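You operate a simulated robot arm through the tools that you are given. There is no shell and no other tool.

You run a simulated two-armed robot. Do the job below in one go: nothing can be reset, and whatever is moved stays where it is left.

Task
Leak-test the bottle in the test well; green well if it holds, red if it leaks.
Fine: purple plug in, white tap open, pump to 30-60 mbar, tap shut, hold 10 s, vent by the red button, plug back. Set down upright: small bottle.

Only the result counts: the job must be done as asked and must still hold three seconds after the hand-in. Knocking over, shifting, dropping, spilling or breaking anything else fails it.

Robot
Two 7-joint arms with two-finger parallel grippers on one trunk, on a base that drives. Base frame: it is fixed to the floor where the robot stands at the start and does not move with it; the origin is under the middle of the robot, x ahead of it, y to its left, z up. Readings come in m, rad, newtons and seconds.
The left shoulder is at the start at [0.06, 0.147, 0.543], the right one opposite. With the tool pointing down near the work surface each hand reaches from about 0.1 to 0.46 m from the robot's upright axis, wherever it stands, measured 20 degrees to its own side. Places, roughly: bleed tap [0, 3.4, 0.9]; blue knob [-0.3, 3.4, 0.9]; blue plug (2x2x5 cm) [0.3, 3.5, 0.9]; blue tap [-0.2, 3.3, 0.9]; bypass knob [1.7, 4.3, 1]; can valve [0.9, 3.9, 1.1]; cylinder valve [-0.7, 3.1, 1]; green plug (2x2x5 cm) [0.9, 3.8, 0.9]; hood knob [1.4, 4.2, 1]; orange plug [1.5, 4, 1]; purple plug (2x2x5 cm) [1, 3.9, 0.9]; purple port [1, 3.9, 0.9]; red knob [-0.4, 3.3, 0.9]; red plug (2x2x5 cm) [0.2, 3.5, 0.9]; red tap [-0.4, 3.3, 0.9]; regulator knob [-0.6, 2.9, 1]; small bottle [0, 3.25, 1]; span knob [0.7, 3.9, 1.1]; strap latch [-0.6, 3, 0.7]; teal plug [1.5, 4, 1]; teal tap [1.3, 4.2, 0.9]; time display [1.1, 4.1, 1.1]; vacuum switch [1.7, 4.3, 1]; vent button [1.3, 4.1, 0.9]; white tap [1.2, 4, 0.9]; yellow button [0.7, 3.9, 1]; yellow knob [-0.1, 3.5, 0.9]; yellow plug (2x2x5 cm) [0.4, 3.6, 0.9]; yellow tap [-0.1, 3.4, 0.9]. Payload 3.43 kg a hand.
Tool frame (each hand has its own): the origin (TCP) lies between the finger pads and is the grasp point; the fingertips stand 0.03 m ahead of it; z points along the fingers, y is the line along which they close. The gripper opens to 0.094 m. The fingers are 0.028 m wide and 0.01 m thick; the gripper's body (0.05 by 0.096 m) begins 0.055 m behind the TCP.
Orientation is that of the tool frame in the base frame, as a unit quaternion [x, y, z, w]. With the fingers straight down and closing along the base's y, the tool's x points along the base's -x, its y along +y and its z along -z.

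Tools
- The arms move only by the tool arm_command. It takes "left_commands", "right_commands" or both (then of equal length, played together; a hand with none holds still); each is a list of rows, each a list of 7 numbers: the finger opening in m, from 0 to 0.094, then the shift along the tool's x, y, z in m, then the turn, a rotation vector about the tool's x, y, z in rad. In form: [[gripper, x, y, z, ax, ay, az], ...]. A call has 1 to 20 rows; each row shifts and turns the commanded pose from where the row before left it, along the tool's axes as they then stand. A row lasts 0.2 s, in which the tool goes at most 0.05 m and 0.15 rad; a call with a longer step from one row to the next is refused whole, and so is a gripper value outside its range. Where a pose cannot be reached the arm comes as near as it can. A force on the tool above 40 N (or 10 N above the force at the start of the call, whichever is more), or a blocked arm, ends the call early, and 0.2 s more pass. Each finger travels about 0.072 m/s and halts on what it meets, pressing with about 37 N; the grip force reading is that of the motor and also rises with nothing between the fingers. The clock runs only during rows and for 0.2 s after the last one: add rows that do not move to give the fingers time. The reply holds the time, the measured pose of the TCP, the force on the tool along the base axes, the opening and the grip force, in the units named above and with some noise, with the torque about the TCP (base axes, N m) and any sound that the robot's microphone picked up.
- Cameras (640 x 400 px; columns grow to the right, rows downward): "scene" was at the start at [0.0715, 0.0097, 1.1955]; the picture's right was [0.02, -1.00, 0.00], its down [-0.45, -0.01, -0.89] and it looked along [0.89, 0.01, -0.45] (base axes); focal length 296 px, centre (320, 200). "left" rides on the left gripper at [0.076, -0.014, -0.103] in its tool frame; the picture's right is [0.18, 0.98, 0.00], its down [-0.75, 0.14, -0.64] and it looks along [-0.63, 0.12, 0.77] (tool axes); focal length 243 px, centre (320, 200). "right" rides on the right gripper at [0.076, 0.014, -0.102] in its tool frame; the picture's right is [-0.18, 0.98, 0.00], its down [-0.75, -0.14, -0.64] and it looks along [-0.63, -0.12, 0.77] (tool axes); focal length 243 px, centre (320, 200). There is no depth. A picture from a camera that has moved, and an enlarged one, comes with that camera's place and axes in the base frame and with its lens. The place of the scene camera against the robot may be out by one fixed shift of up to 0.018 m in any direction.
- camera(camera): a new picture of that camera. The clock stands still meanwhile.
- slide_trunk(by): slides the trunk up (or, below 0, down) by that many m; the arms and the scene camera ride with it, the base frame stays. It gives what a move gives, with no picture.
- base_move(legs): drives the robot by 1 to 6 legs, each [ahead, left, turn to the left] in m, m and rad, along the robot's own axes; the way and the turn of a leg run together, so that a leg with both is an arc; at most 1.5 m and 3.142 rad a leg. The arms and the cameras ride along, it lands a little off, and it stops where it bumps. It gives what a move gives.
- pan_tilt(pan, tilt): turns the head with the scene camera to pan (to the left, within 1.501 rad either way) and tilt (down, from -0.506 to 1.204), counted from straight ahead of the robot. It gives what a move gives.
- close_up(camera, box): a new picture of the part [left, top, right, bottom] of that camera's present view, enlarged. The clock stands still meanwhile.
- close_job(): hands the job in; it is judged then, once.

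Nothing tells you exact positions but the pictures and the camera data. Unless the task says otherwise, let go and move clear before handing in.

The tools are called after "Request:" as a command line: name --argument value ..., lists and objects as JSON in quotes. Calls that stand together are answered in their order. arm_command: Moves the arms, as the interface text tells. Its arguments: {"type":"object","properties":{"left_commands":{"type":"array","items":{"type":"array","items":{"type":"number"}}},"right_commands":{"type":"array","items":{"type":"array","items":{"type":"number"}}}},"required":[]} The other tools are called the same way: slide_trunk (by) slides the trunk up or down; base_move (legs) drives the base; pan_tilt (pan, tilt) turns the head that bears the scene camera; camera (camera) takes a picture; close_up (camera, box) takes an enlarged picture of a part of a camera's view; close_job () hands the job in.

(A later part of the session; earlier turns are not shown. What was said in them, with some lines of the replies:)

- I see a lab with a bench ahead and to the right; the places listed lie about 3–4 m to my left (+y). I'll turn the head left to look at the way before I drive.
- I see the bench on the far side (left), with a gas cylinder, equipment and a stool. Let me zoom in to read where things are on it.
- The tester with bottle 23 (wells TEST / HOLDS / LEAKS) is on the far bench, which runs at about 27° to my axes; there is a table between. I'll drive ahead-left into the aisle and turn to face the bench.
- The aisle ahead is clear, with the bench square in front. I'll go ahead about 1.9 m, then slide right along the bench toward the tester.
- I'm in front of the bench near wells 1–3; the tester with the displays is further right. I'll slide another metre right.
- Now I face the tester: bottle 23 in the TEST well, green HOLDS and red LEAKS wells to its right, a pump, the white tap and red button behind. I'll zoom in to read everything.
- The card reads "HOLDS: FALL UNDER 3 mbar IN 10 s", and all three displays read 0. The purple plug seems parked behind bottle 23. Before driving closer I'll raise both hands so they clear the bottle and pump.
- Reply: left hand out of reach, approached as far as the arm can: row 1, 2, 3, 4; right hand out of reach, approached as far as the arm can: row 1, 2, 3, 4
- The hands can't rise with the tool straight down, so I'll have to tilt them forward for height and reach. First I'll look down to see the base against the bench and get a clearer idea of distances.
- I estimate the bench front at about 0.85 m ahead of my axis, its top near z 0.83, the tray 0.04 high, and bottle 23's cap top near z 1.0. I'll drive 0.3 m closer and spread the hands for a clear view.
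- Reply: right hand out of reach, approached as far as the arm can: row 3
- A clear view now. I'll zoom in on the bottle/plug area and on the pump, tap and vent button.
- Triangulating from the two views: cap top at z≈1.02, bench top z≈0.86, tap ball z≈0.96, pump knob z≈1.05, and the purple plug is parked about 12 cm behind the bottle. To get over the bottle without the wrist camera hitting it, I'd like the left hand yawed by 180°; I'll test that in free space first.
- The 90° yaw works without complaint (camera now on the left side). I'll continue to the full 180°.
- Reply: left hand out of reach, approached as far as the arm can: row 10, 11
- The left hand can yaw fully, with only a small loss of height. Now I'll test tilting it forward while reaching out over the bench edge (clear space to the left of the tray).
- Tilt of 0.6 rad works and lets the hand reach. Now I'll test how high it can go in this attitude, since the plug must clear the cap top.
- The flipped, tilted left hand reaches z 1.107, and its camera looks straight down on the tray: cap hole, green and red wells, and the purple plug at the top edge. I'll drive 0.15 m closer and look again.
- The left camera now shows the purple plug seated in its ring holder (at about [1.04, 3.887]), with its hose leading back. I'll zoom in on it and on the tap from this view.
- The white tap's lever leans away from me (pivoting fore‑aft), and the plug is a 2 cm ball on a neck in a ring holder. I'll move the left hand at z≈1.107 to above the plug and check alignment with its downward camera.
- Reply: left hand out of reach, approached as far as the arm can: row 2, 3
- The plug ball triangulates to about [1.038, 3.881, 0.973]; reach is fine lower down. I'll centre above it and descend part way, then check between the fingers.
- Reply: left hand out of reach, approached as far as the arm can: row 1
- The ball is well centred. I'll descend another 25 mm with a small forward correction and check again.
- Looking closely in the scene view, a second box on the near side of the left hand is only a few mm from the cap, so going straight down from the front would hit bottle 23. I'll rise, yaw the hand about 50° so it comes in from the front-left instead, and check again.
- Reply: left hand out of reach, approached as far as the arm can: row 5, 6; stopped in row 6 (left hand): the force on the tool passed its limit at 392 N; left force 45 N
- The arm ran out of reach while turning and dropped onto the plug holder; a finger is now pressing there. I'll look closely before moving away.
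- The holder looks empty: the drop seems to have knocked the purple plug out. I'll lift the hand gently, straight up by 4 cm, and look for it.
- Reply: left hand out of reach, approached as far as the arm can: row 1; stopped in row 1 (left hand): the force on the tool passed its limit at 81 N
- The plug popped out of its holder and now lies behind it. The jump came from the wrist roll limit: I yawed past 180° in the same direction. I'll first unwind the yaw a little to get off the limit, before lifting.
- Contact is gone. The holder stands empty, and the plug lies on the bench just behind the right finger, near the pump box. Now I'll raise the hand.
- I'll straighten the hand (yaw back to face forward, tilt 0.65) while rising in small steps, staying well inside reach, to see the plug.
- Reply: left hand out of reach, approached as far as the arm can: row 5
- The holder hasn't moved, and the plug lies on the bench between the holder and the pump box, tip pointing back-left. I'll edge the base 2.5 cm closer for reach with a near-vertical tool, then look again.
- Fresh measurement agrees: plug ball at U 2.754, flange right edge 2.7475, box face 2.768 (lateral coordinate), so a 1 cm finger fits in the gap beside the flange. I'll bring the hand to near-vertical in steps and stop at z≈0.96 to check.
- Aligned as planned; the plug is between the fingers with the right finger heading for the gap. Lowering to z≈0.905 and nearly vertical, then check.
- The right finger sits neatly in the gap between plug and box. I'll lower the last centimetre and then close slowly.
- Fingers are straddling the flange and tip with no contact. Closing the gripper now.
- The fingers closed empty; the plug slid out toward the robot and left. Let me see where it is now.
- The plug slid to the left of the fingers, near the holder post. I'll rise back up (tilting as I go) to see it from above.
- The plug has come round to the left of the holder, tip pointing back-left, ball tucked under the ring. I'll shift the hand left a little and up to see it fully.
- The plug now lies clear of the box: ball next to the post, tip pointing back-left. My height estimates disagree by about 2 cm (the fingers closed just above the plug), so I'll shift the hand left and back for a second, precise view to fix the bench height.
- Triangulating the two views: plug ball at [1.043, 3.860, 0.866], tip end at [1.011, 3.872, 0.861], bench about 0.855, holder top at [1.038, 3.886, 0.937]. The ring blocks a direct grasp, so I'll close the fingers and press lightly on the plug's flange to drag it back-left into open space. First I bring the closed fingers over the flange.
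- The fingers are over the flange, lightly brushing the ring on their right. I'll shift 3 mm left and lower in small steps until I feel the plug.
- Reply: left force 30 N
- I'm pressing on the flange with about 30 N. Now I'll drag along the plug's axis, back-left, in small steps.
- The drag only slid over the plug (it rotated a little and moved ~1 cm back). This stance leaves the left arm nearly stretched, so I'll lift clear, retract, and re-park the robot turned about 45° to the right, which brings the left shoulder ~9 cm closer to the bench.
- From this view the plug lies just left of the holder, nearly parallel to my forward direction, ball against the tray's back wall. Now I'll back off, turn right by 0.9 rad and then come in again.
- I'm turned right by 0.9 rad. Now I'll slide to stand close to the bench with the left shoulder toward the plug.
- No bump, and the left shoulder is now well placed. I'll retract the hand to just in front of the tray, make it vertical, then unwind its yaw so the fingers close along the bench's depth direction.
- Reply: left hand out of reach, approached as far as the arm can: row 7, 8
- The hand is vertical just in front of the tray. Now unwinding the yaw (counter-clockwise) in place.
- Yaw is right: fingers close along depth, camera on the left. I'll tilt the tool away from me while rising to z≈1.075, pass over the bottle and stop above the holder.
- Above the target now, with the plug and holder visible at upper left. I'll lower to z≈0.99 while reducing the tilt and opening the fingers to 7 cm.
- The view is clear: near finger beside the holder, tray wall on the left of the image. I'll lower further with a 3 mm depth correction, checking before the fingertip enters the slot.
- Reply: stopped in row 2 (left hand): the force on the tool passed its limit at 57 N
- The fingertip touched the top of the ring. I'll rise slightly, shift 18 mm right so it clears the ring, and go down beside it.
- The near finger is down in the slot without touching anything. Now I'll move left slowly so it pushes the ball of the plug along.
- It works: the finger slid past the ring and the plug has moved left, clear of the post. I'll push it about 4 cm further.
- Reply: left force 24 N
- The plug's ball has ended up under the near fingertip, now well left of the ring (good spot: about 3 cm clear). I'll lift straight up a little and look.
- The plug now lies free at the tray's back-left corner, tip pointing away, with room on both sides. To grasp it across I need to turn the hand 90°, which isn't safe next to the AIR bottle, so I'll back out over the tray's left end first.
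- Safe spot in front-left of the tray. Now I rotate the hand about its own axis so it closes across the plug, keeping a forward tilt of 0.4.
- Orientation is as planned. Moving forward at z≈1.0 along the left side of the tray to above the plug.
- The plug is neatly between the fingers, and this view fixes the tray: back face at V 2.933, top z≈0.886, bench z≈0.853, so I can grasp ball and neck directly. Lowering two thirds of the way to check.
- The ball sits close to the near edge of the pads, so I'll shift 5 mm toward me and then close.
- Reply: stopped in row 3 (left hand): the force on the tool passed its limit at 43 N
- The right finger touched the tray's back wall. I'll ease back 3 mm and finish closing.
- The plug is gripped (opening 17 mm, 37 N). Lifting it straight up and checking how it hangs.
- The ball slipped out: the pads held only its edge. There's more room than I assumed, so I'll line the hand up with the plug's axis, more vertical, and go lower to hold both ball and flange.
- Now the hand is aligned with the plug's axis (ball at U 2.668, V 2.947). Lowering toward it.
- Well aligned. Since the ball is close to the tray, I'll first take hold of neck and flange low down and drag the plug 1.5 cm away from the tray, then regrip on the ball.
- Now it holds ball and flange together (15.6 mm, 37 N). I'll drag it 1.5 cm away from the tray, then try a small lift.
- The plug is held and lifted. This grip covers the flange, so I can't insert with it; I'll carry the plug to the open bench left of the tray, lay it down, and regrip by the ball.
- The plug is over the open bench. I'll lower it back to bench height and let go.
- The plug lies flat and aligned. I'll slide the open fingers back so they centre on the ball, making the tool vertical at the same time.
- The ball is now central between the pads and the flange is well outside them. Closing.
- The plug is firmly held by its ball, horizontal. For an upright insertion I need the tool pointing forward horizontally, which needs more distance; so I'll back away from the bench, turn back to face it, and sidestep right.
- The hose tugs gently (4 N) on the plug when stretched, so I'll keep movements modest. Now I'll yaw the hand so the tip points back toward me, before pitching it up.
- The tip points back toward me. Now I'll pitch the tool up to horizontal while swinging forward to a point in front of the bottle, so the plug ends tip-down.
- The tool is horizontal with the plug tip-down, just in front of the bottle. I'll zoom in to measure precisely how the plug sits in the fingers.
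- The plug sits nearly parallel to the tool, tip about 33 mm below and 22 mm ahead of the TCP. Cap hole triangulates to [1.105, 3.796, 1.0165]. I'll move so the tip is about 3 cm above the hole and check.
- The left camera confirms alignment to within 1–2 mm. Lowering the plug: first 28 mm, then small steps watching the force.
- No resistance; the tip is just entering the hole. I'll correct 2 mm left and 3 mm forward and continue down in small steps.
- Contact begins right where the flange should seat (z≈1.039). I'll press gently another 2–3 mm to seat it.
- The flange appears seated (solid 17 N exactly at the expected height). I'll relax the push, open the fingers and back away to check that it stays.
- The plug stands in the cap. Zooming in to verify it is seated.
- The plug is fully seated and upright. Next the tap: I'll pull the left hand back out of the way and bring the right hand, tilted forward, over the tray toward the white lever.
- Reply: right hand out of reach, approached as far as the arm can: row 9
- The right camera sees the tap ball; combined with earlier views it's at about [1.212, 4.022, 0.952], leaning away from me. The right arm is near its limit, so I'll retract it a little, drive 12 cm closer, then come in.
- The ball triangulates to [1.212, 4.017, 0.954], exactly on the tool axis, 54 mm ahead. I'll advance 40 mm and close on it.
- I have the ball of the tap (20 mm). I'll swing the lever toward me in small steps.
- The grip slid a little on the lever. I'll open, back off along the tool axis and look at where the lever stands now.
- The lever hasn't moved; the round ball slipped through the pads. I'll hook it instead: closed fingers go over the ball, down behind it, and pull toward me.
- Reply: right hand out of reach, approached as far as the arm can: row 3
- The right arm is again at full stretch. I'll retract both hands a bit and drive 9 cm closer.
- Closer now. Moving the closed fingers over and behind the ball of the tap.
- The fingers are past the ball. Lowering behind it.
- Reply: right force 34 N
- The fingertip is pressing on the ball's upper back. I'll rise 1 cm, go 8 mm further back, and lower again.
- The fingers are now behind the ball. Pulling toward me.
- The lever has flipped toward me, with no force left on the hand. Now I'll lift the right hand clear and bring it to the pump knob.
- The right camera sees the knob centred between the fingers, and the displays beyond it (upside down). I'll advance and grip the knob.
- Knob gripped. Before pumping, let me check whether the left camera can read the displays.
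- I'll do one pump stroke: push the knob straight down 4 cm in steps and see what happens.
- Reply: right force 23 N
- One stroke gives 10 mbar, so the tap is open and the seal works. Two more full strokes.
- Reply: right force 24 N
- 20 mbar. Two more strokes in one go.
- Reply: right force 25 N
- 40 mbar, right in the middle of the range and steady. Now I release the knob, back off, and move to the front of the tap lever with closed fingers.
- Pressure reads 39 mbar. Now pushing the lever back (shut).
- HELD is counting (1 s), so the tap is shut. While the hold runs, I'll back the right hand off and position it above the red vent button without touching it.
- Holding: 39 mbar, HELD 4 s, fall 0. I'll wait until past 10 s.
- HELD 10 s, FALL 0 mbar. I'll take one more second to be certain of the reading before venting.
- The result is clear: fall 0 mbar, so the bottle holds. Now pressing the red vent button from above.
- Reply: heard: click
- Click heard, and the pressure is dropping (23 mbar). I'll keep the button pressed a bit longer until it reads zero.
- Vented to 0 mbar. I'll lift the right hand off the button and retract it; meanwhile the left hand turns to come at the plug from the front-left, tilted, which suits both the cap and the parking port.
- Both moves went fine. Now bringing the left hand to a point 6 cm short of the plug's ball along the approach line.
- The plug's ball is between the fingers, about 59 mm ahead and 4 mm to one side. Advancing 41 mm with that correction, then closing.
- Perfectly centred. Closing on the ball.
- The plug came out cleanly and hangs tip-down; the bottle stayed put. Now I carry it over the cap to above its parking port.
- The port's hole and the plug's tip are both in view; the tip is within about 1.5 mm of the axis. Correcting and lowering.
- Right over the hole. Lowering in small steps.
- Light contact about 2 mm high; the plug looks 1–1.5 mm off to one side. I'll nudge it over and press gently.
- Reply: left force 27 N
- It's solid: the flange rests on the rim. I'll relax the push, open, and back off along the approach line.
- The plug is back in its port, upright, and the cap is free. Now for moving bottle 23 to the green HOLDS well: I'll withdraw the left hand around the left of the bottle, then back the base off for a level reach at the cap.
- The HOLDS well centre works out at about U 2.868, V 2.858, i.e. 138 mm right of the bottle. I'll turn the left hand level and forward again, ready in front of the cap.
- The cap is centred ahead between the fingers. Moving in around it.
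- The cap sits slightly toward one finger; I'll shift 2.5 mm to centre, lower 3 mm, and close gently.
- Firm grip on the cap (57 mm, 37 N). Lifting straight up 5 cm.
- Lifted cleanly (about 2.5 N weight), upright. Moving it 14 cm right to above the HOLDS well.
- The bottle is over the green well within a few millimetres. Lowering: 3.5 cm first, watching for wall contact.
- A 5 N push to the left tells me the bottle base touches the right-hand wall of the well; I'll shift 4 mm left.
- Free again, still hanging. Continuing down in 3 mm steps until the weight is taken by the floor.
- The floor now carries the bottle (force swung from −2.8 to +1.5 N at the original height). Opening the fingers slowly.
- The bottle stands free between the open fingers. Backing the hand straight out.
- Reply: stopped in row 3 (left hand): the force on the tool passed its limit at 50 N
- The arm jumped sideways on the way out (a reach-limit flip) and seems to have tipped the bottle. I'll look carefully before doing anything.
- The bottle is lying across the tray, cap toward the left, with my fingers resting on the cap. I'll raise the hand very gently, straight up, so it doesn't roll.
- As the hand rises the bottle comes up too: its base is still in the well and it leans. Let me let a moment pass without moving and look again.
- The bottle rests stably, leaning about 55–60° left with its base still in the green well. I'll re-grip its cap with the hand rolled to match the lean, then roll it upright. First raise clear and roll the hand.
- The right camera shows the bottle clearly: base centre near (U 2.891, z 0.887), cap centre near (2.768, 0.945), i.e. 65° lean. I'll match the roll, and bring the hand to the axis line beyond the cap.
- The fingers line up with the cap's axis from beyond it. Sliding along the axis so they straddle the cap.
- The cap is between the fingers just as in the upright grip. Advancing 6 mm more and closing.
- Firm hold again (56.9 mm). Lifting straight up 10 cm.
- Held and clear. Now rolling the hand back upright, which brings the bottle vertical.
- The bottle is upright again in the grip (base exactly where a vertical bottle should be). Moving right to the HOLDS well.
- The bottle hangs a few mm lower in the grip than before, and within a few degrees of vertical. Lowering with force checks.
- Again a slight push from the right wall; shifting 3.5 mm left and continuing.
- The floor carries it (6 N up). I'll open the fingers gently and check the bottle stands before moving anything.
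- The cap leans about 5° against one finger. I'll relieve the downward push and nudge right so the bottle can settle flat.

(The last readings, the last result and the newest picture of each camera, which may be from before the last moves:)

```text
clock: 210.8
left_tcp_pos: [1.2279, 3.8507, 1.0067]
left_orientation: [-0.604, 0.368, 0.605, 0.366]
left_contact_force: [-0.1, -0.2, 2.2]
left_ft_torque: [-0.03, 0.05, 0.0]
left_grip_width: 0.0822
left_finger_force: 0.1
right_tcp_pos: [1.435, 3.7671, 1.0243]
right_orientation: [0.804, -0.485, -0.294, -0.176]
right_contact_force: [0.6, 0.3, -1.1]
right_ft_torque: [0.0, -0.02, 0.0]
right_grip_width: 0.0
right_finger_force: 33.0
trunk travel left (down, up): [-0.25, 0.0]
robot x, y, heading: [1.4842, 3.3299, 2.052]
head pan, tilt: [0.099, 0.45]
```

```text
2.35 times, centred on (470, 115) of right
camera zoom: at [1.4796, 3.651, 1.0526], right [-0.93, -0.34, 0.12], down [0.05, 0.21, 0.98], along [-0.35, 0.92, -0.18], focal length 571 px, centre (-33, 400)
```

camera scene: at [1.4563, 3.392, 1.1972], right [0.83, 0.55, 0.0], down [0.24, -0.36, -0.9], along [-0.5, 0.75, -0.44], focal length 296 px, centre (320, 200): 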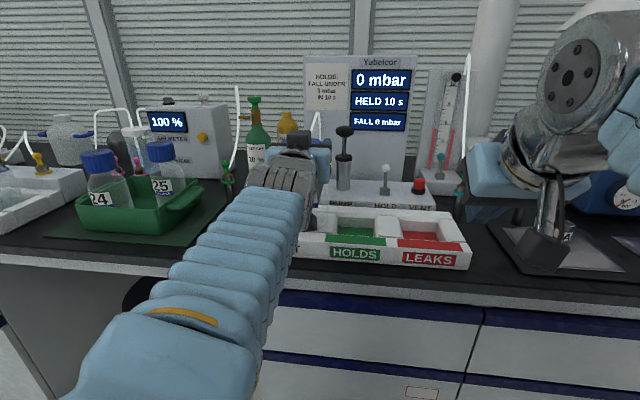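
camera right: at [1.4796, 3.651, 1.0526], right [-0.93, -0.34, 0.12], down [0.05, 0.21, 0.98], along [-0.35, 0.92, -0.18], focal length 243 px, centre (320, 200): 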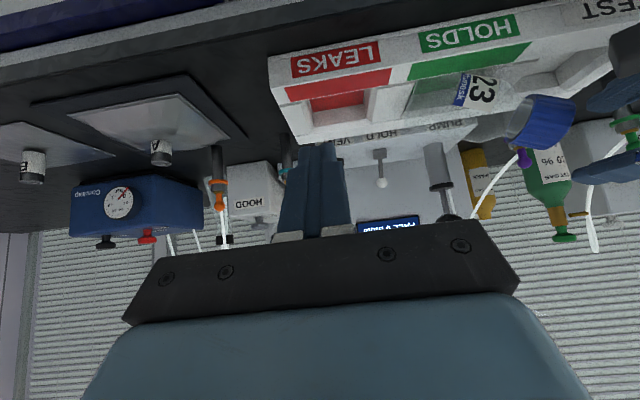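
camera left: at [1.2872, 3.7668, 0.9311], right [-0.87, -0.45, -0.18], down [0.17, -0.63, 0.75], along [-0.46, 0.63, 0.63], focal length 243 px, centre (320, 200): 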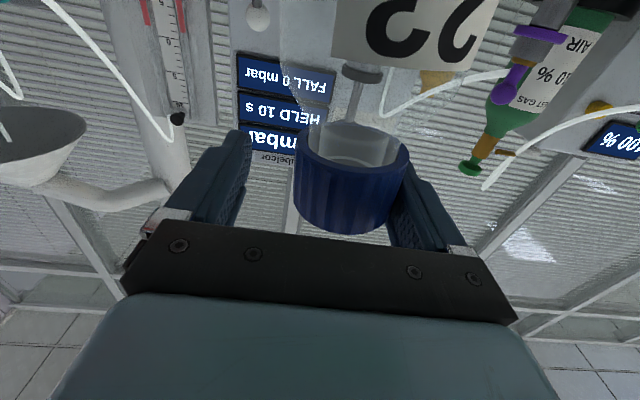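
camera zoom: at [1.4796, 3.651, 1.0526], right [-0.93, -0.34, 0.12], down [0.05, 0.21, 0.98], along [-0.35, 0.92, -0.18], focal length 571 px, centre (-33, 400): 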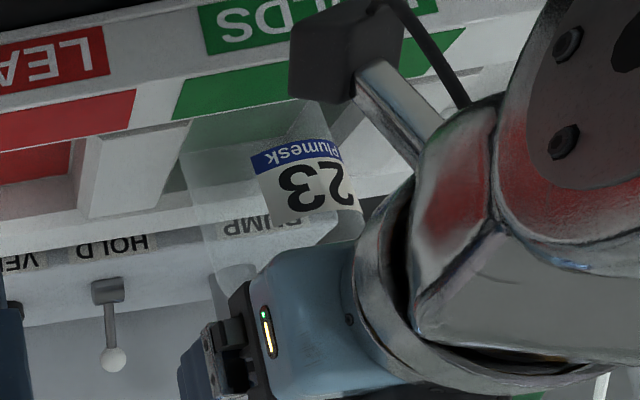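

Request:
arm_command --left_commands '[[0.082, -0.001, -0.003, 0, 0, 0, 0], [0.082, 0, -0.003, 0, 0, 0, 0], [0.082, 0, -0.003, 0, 0, 0, 0]]'

Request:
camera --camera "left"

Request:
close_up --camera "right" --box '[380, 30, 560, 200]'

```text
clock: 211.6
left_tcp_pos: [1.2349, 3.8544, 1.0075]
left_orientation: [-0.604, 0.369, 0.605, 0.366]
left_contact_force: [0.0, 0.3, 0.1]
left_ft_torque: [0.0, -0.03, -0.01]
left_grip_width: 0.0821
left_finger_force: 0.0
right_tcp_pos: [1.4343, 3.7676, 1.0235]
right_orientation: [0.805, -0.485, -0.294, -0.176]
right_contact_force: [-0.4, 0.3, 0.4]
right_ft_torque: [0.04, 0.04, 0.0]
right_grip_width: 0.0
right_finger_force: 33.3
trunk travel left (down, up): [-0.25, 0.0]
robot x, y, heading: [1.4833, 3.3333, 2.053]
head pan, tilt: [0.099, 0.45]
```

```text
taken
camera left: at [1.2953, 3.7709, 0.9325], right [-0.87, -0.45, -0.18], down [0.17, -0.63, 0.75], along [-0.46, 0.63, 0.63], focal length 243 px, centre (320, 200)
```

left: 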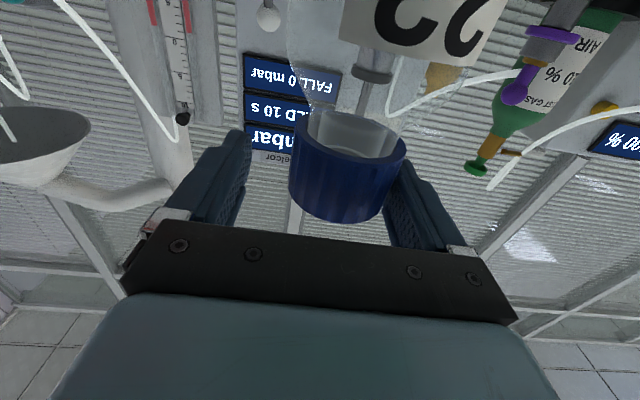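

```text
2.35 times, centred on (470, 115) of right
camera zoom: at [1.4796, 3.651, 1.0526], right [-0.93, -0.34, 0.12], down [0.05, 0.21, 0.98], along [-0.35, 0.92, -0.18], focal length 571 px, centre (-33, 400)
```

zoom: 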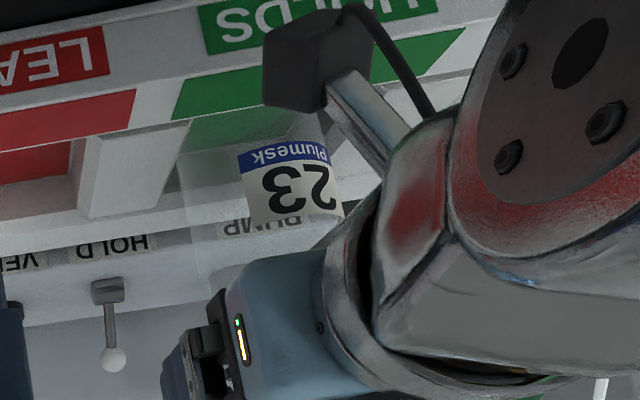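

The bottle has now settled: no force on the hand, and its cap centre is at the original seated height (z≈0.995). I'll centre the open fingers around it and look once more.

Request:
arm_command --left_commands '[[0.086, 0, 0.004, 0, 0, 0, 0], [0.09, 0, 0.004, 0, 0, 0, 0], [0.09, 0, 0.004, 0, 0, 0, 0], [0.09, 0, 0, 0, 0, 0, 0]]'

Request:
camera --camera "left"

Request:
close_up --camera "right" --box '[380, 30, 560, 200]'

```text
clock: 212.6
left_tcp_pos: [1.2259, 3.8478, 1.009]
left_orientation: [-0.604, 0.368, 0.605, 0.367]
left_contact_force: [-0.3, -0.4, -0.2]
left_ft_torque: [0.0, -0.04, 0.02]
left_grip_width: 0.09
left_finger_force: 0.0
right_tcp_pos: [1.4347, 3.7687, 1.0234]
right_orientation: [0.804, -0.486, -0.293, -0.177]
right_contact_force: [0.0, 0.7, -0.2]
right_ft_torque: [-0.01, -0.01, -0.02]
right_grip_width: 0.0001
right_finger_force: 32.7
trunk travel left (down, up): [-0.25, 0.0]
robot x, y, heading: [1.4853, 3.3338, 2.057]
head pan, tilt: [0.099, 0.45]
```

```text
taken
camera left: at [1.2844, 3.7651, 0.9326], right [-0.87, -0.45, -0.18], down [0.17, -0.63, 0.75], along [-0.46, 0.63, 0.63], focal length 243 px, centre (320, 200)
```

left: 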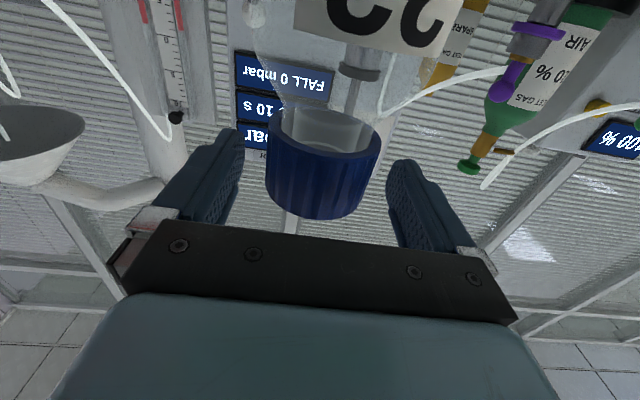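

```text
2.35 times, centred on (470, 115) of right
camera zoom: at [1.4796, 3.651, 1.0526], right [-0.93, -0.34, 0.12], down [0.05, 0.21, 0.98], along [-0.35, 0.92, -0.18], focal length 571 px, centre (-33, 400)
```

zoom: 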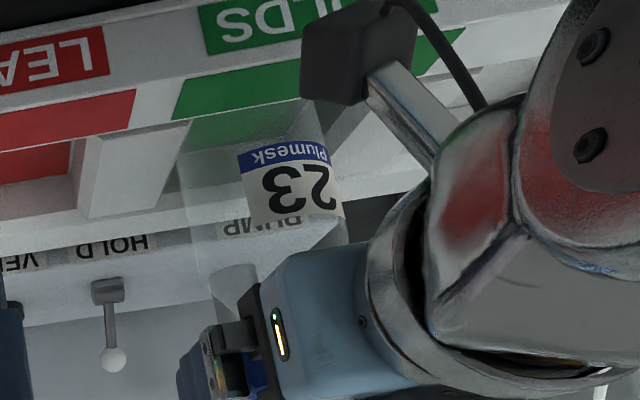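

The bottle stands free with clearance on both sides. I'll centre by another 4 mm and then withdraw by driving the base straight back, so the arm itself doesn't have to fold.

Request:
arm_command --left_commands '[[0.09, 0, 0.002, 0, 0, 0, 0], [0.094, 0, 0.002, 0, 0, 0, 0]]'

Request:
base_move --legs '[[-0.15, 0, 0]]'

Request:
camera --camera "scene"

Request:
camera --camera "left"

```text
clock: 213.2
left_tcp_pos: [1.2214, 3.8469, 1.0084]
left_orientation: [-0.604, 0.368, 0.605, 0.367]
left_contact_force: [0.3, 0.0, 0.1]
left_ft_torque: [-0.01, 0.03, 0.0]
left_grip_width: 0.094
left_finger_force: 0.1
right_tcp_pos: [1.435, 3.7675, 1.0244]
right_orientation: [0.805, -0.485, -0.294, -0.176]
right_contact_force: [0.3, 0.0, 0.4]
right_ft_torque: [-0.03, 0.05, 0.01]
right_grip_width: 0.0002
right_finger_force: 33.3
trunk travel left (down, up): [-0.25, 0.0]
robot x, y, heading: [1.4832, 3.3378, 2.058]
head pan, tilt: [0.099, 0.45]
```

```text
clock: 214.6
left_tcp_pos: [1.2916, 3.7142, 1.008]
left_orientation: [-0.604, 0.369, 0.604, 0.367]
left_contact_force: [0.1, 0.9, 0.3]
left_ft_torque: [0.03, 0.01, 0.0]
left_grip_width: 0.0939
left_finger_force: 0.0
right_tcp_pos: [1.5061, 3.634, 1.024]
right_orientation: [0.804, -0.485, -0.293, -0.177]
right_contact_force: [0.1, 0.7, 0.2]
right_ft_torque: [0.02, -0.03, 0.02]
right_grip_width: 0.0
right_finger_force: 33.2
trunk travel left (down, up): [-0.25, 0.0]
robot x, y, heading: [1.5521, 3.1993, 2.059]
head pan, tilt: [0.099, 0.45]
```

```text
taken
camera scene: at [1.5267, 3.2588, 1.1972], right [0.83, 0.55, 0.0], down [0.24, -0.36, -0.9], along [-0.5, 0.75, -0.44], focal length 296 px, centre (320, 200)
```

scene: 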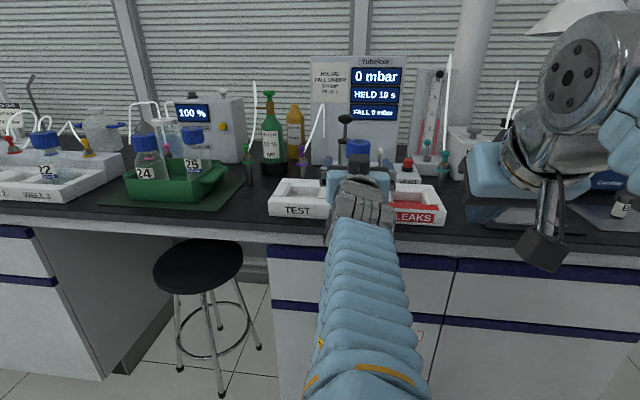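

```text
taken
camera left: at [1.3515, 3.6304, 0.9324], right [-0.87, -0.45, -0.18], down [0.17, -0.63, 0.75], along [-0.46, 0.63, 0.63], focal length 243 px, centre (320, 200)
```

left: 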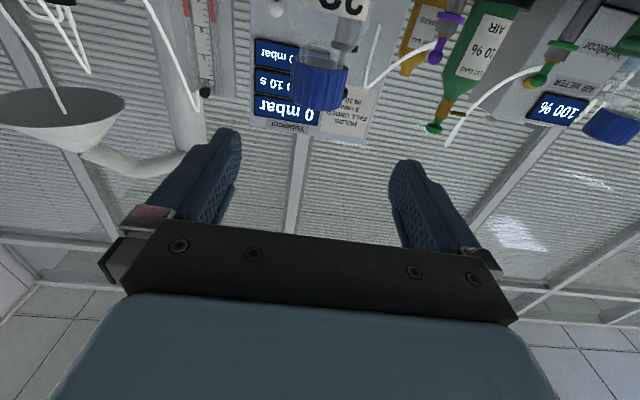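

The bottle stands upright and the hand is clear. Backing off a bit more for an unobstructed look.

Request:
base_move --legs '[[-0.2, 0, 0]]'

Request:
arm_command --left_commands '[[0.094, 0, 0.03, 0, 0, 0, 0], [0.094, 0, 0.03, 0, 0, 0, 0], [0.094, 0, 0.03, 0, 0, 0, 0], [0.094, 0, 0.03, 0, 0, 0, 0], [0.094, 0, 0.03, 0, 0, 0, 0], [0.094, 0, 0.03, 0, 0, 0, 0]]'

Request:
camera --camera "scene"

Request:
close_up --camera "scene" --box '[260, 110, 460, 235]'

```text
clock: 216.2
left_tcp_pos: [1.3869, 3.534, 1.0094]
left_orientation: [-0.604, 0.368, 0.604, 0.368]
left_contact_force: [-0.1, 0.5, 0.8]
left_ft_torque: [-0.01, 0.0, 0.04]
left_grip_width: 0.094
left_finger_force: 0.2
right_tcp_pos: [1.5996, 3.455, 1.0229]
right_orientation: [0.805, -0.486, -0.293, -0.176]
right_contact_force: [-0.5, 0.1, -0.3]
right_ft_torque: [0.01, 0.01, -0.04]
right_grip_width: 0.0
right_finger_force: 32.9
trunk travel left (down, up): [-0.25, 0.0]
robot x, y, heading: [1.6492, 3.0214, 2.051]
head pan, tilt: [0.099, 0.45]
```

```text
clock: 217.6
left_tcp_pos: [1.2257, 3.4525, 1.0081]
left_orientation: [-0.604, 0.368, 0.604, 0.367]
left_contact_force: [0.3, -0.3, -0.5]
left_ft_torque: [0.03, -0.02, -0.02]
left_grip_width: 0.0936
left_finger_force: 0.2
right_tcp_pos: [1.601, 3.454, 1.0224]
right_orientation: [0.805, -0.486, -0.293, -0.175]
right_contact_force: [0.1, 0.2, 0.1]
right_ft_torque: [0.02, 0.04, 0.01]
right_grip_width: 0.0002
right_finger_force: 32.9
trunk travel left (down, up): [-0.25, 0.0]
robot x, y, heading: [1.6507, 3.0199, 2.055]
head pan, tilt: [0.099, 0.45]
```

```text
taken
camera scene: at [1.6213, 3.0791, 1.1972], right [0.83, 0.55, 0.0], down [0.24, -0.36, -0.9], along [-0.5, 0.75, -0.44], focal length 296 px, centre (320, 200)
```

scene: 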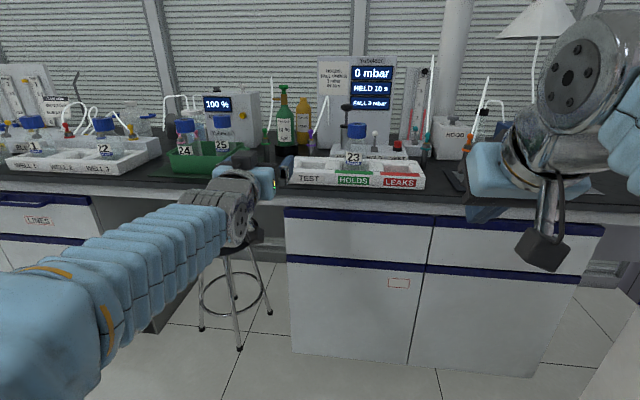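

```text
3.20 times, centred on (360, 172) of scene
camera zoom: at [1.6213, 3.0791, 1.1972], right [0.83, 0.55, 0.0], down [0.24, -0.36, -0.9], along [-0.5, 0.75, -0.44], focal length 946 px, centre (192, 288)
```

zoom: 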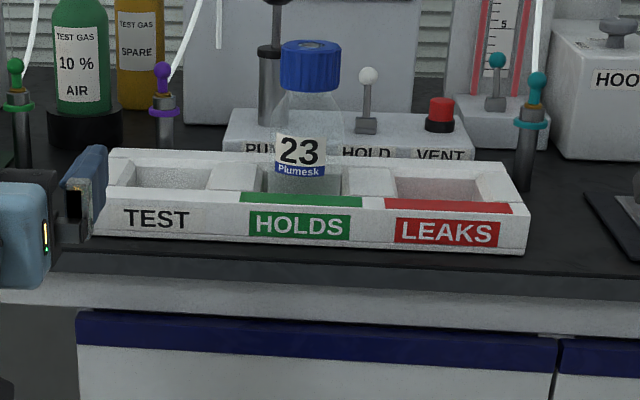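

Bottle 23 stands in the green HOLDS well and the purple plug is in its port. A closer check of uprightness and surroundings.

Request:
close_up --camera "scene" --box '[300, 115, 420, 190]'

Request:
close_up --camera "scene" --box '[255, 80, 355, 150]'

Request:
close_up --camera "scene" --box '[0, 60, 260, 190]'

Request:
close_up --camera "scene" --box '[380, 80, 520, 190]'

```text
5.33 times, centred on (360, 152) of scene
camera zoom: at [1.6213, 3.0791, 1.1972], right [0.83, 0.55, 0.0], down [0.24, -0.36, -0.9], along [-0.5, 0.75, -0.44], focal length 1576 px, centre (107, 453)
```

zoom: 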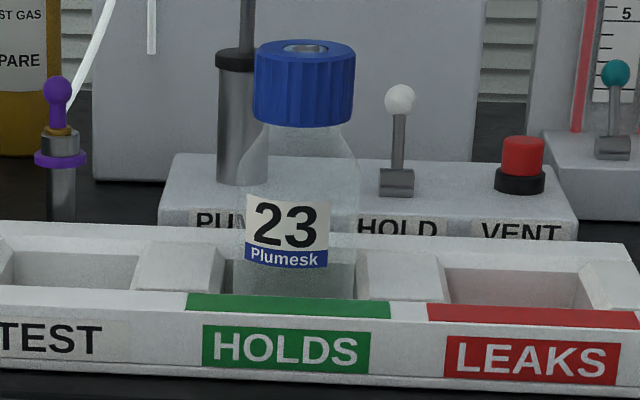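

```text
5.71 times, centred on (305, 115) of scene
camera zoom: at [1.6213, 3.0791, 1.1972], right [0.83, 0.55, 0.0], down [0.24, -0.36, -0.9], along [-0.5, 0.75, -0.44], focal length 1688 px, centre (406, 686)
```

zoom: 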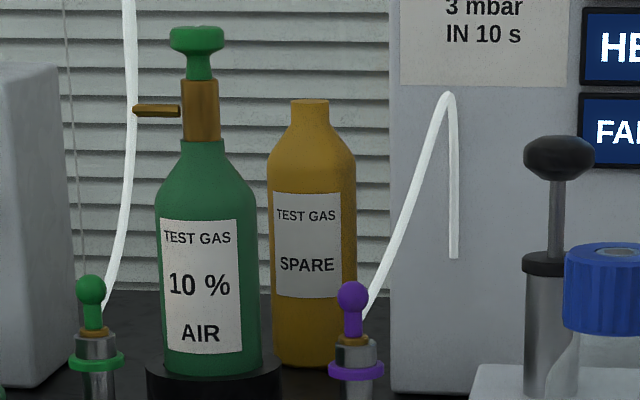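

```text
2.46 times, centred on (130, 125) of scene
camera zoom: at [1.6213, 3.0791, 1.1972], right [0.83, 0.55, 0.0], down [0.24, -0.36, -0.9], along [-0.5, 0.75, -0.44], focal length 727 px, centre (788, 385)
```

zoom: 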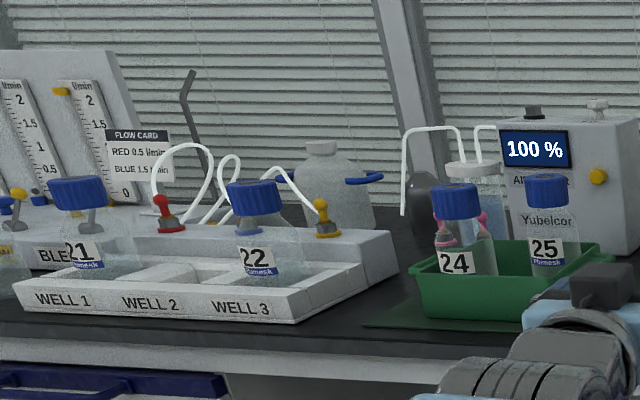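

```text
3.64 times, centred on (450, 135) of scene
camera zoom: at [1.6213, 3.0791, 1.1972], right [0.83, 0.55, 0.0], down [0.24, -0.36, -0.9], along [-0.5, 0.75, -0.44], focal length 1074 px, centre (-153, 436)
```

zoom: 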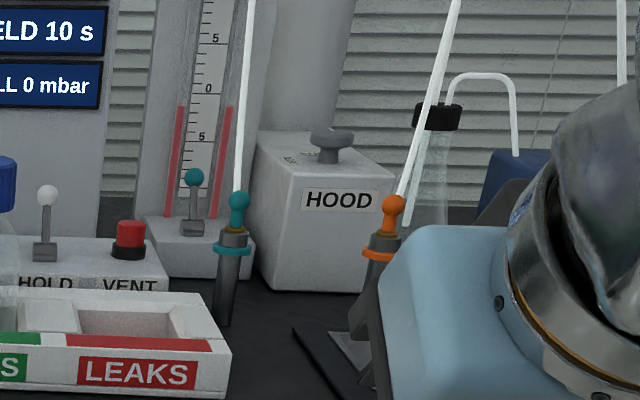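

I tested bottle 23 and it holds: at 39 mbar, with the tap shut, the fall was 0 mbar in 10 s. I vented it to 0 mbar with the red button, and it now stands upright in the green HOLDS well. The purple plug is back in its port, the tap is shut, and both hands are clear.

Two things went wrong on the way. I knocked the purple plug out of its holder early on and picked it up off the bench. I also tipped the bottle over while withdrawing my hand from the green well, then set it upright again. I see nothing else moved or spilled, so I'm handing in.

Request:
close_job

```text
The job is handed in.
```

I tested bottle 23 and it holds, so it now stands upright in the green HOLDS well. The job is handed in; I haven't seen how it was judged.

- **Test:** I put the purple plug in, opened the white tap, pumped to 40 mbar and shut the tap at 39 mbar. The display showed a fall of 0 mbar over 10 s, against the card's limit of 3 mbar.
- **Afterwards:** I vented to 0 mbar with the red button and put the plug back in its port. The tap is shut and both hands are clear.

Three slips along the way could count against the result:

- **Plug:** I knocked the purple plug out of its holder early on and had to pick it up off the bench.
- **Plug holder:** my hand hit it with a brief force of about 390 N. It measured in the same place afterwards.
- **Bottle:** after I first set the bottle in the green well, the arm jumped sideways as it withdrew and tipped it onto its side. I gripped it again and set it upright. I saw no spill or damage, but I did not repeat the leak test after that.

Nothing else on the bench looked moved in the final pictures.
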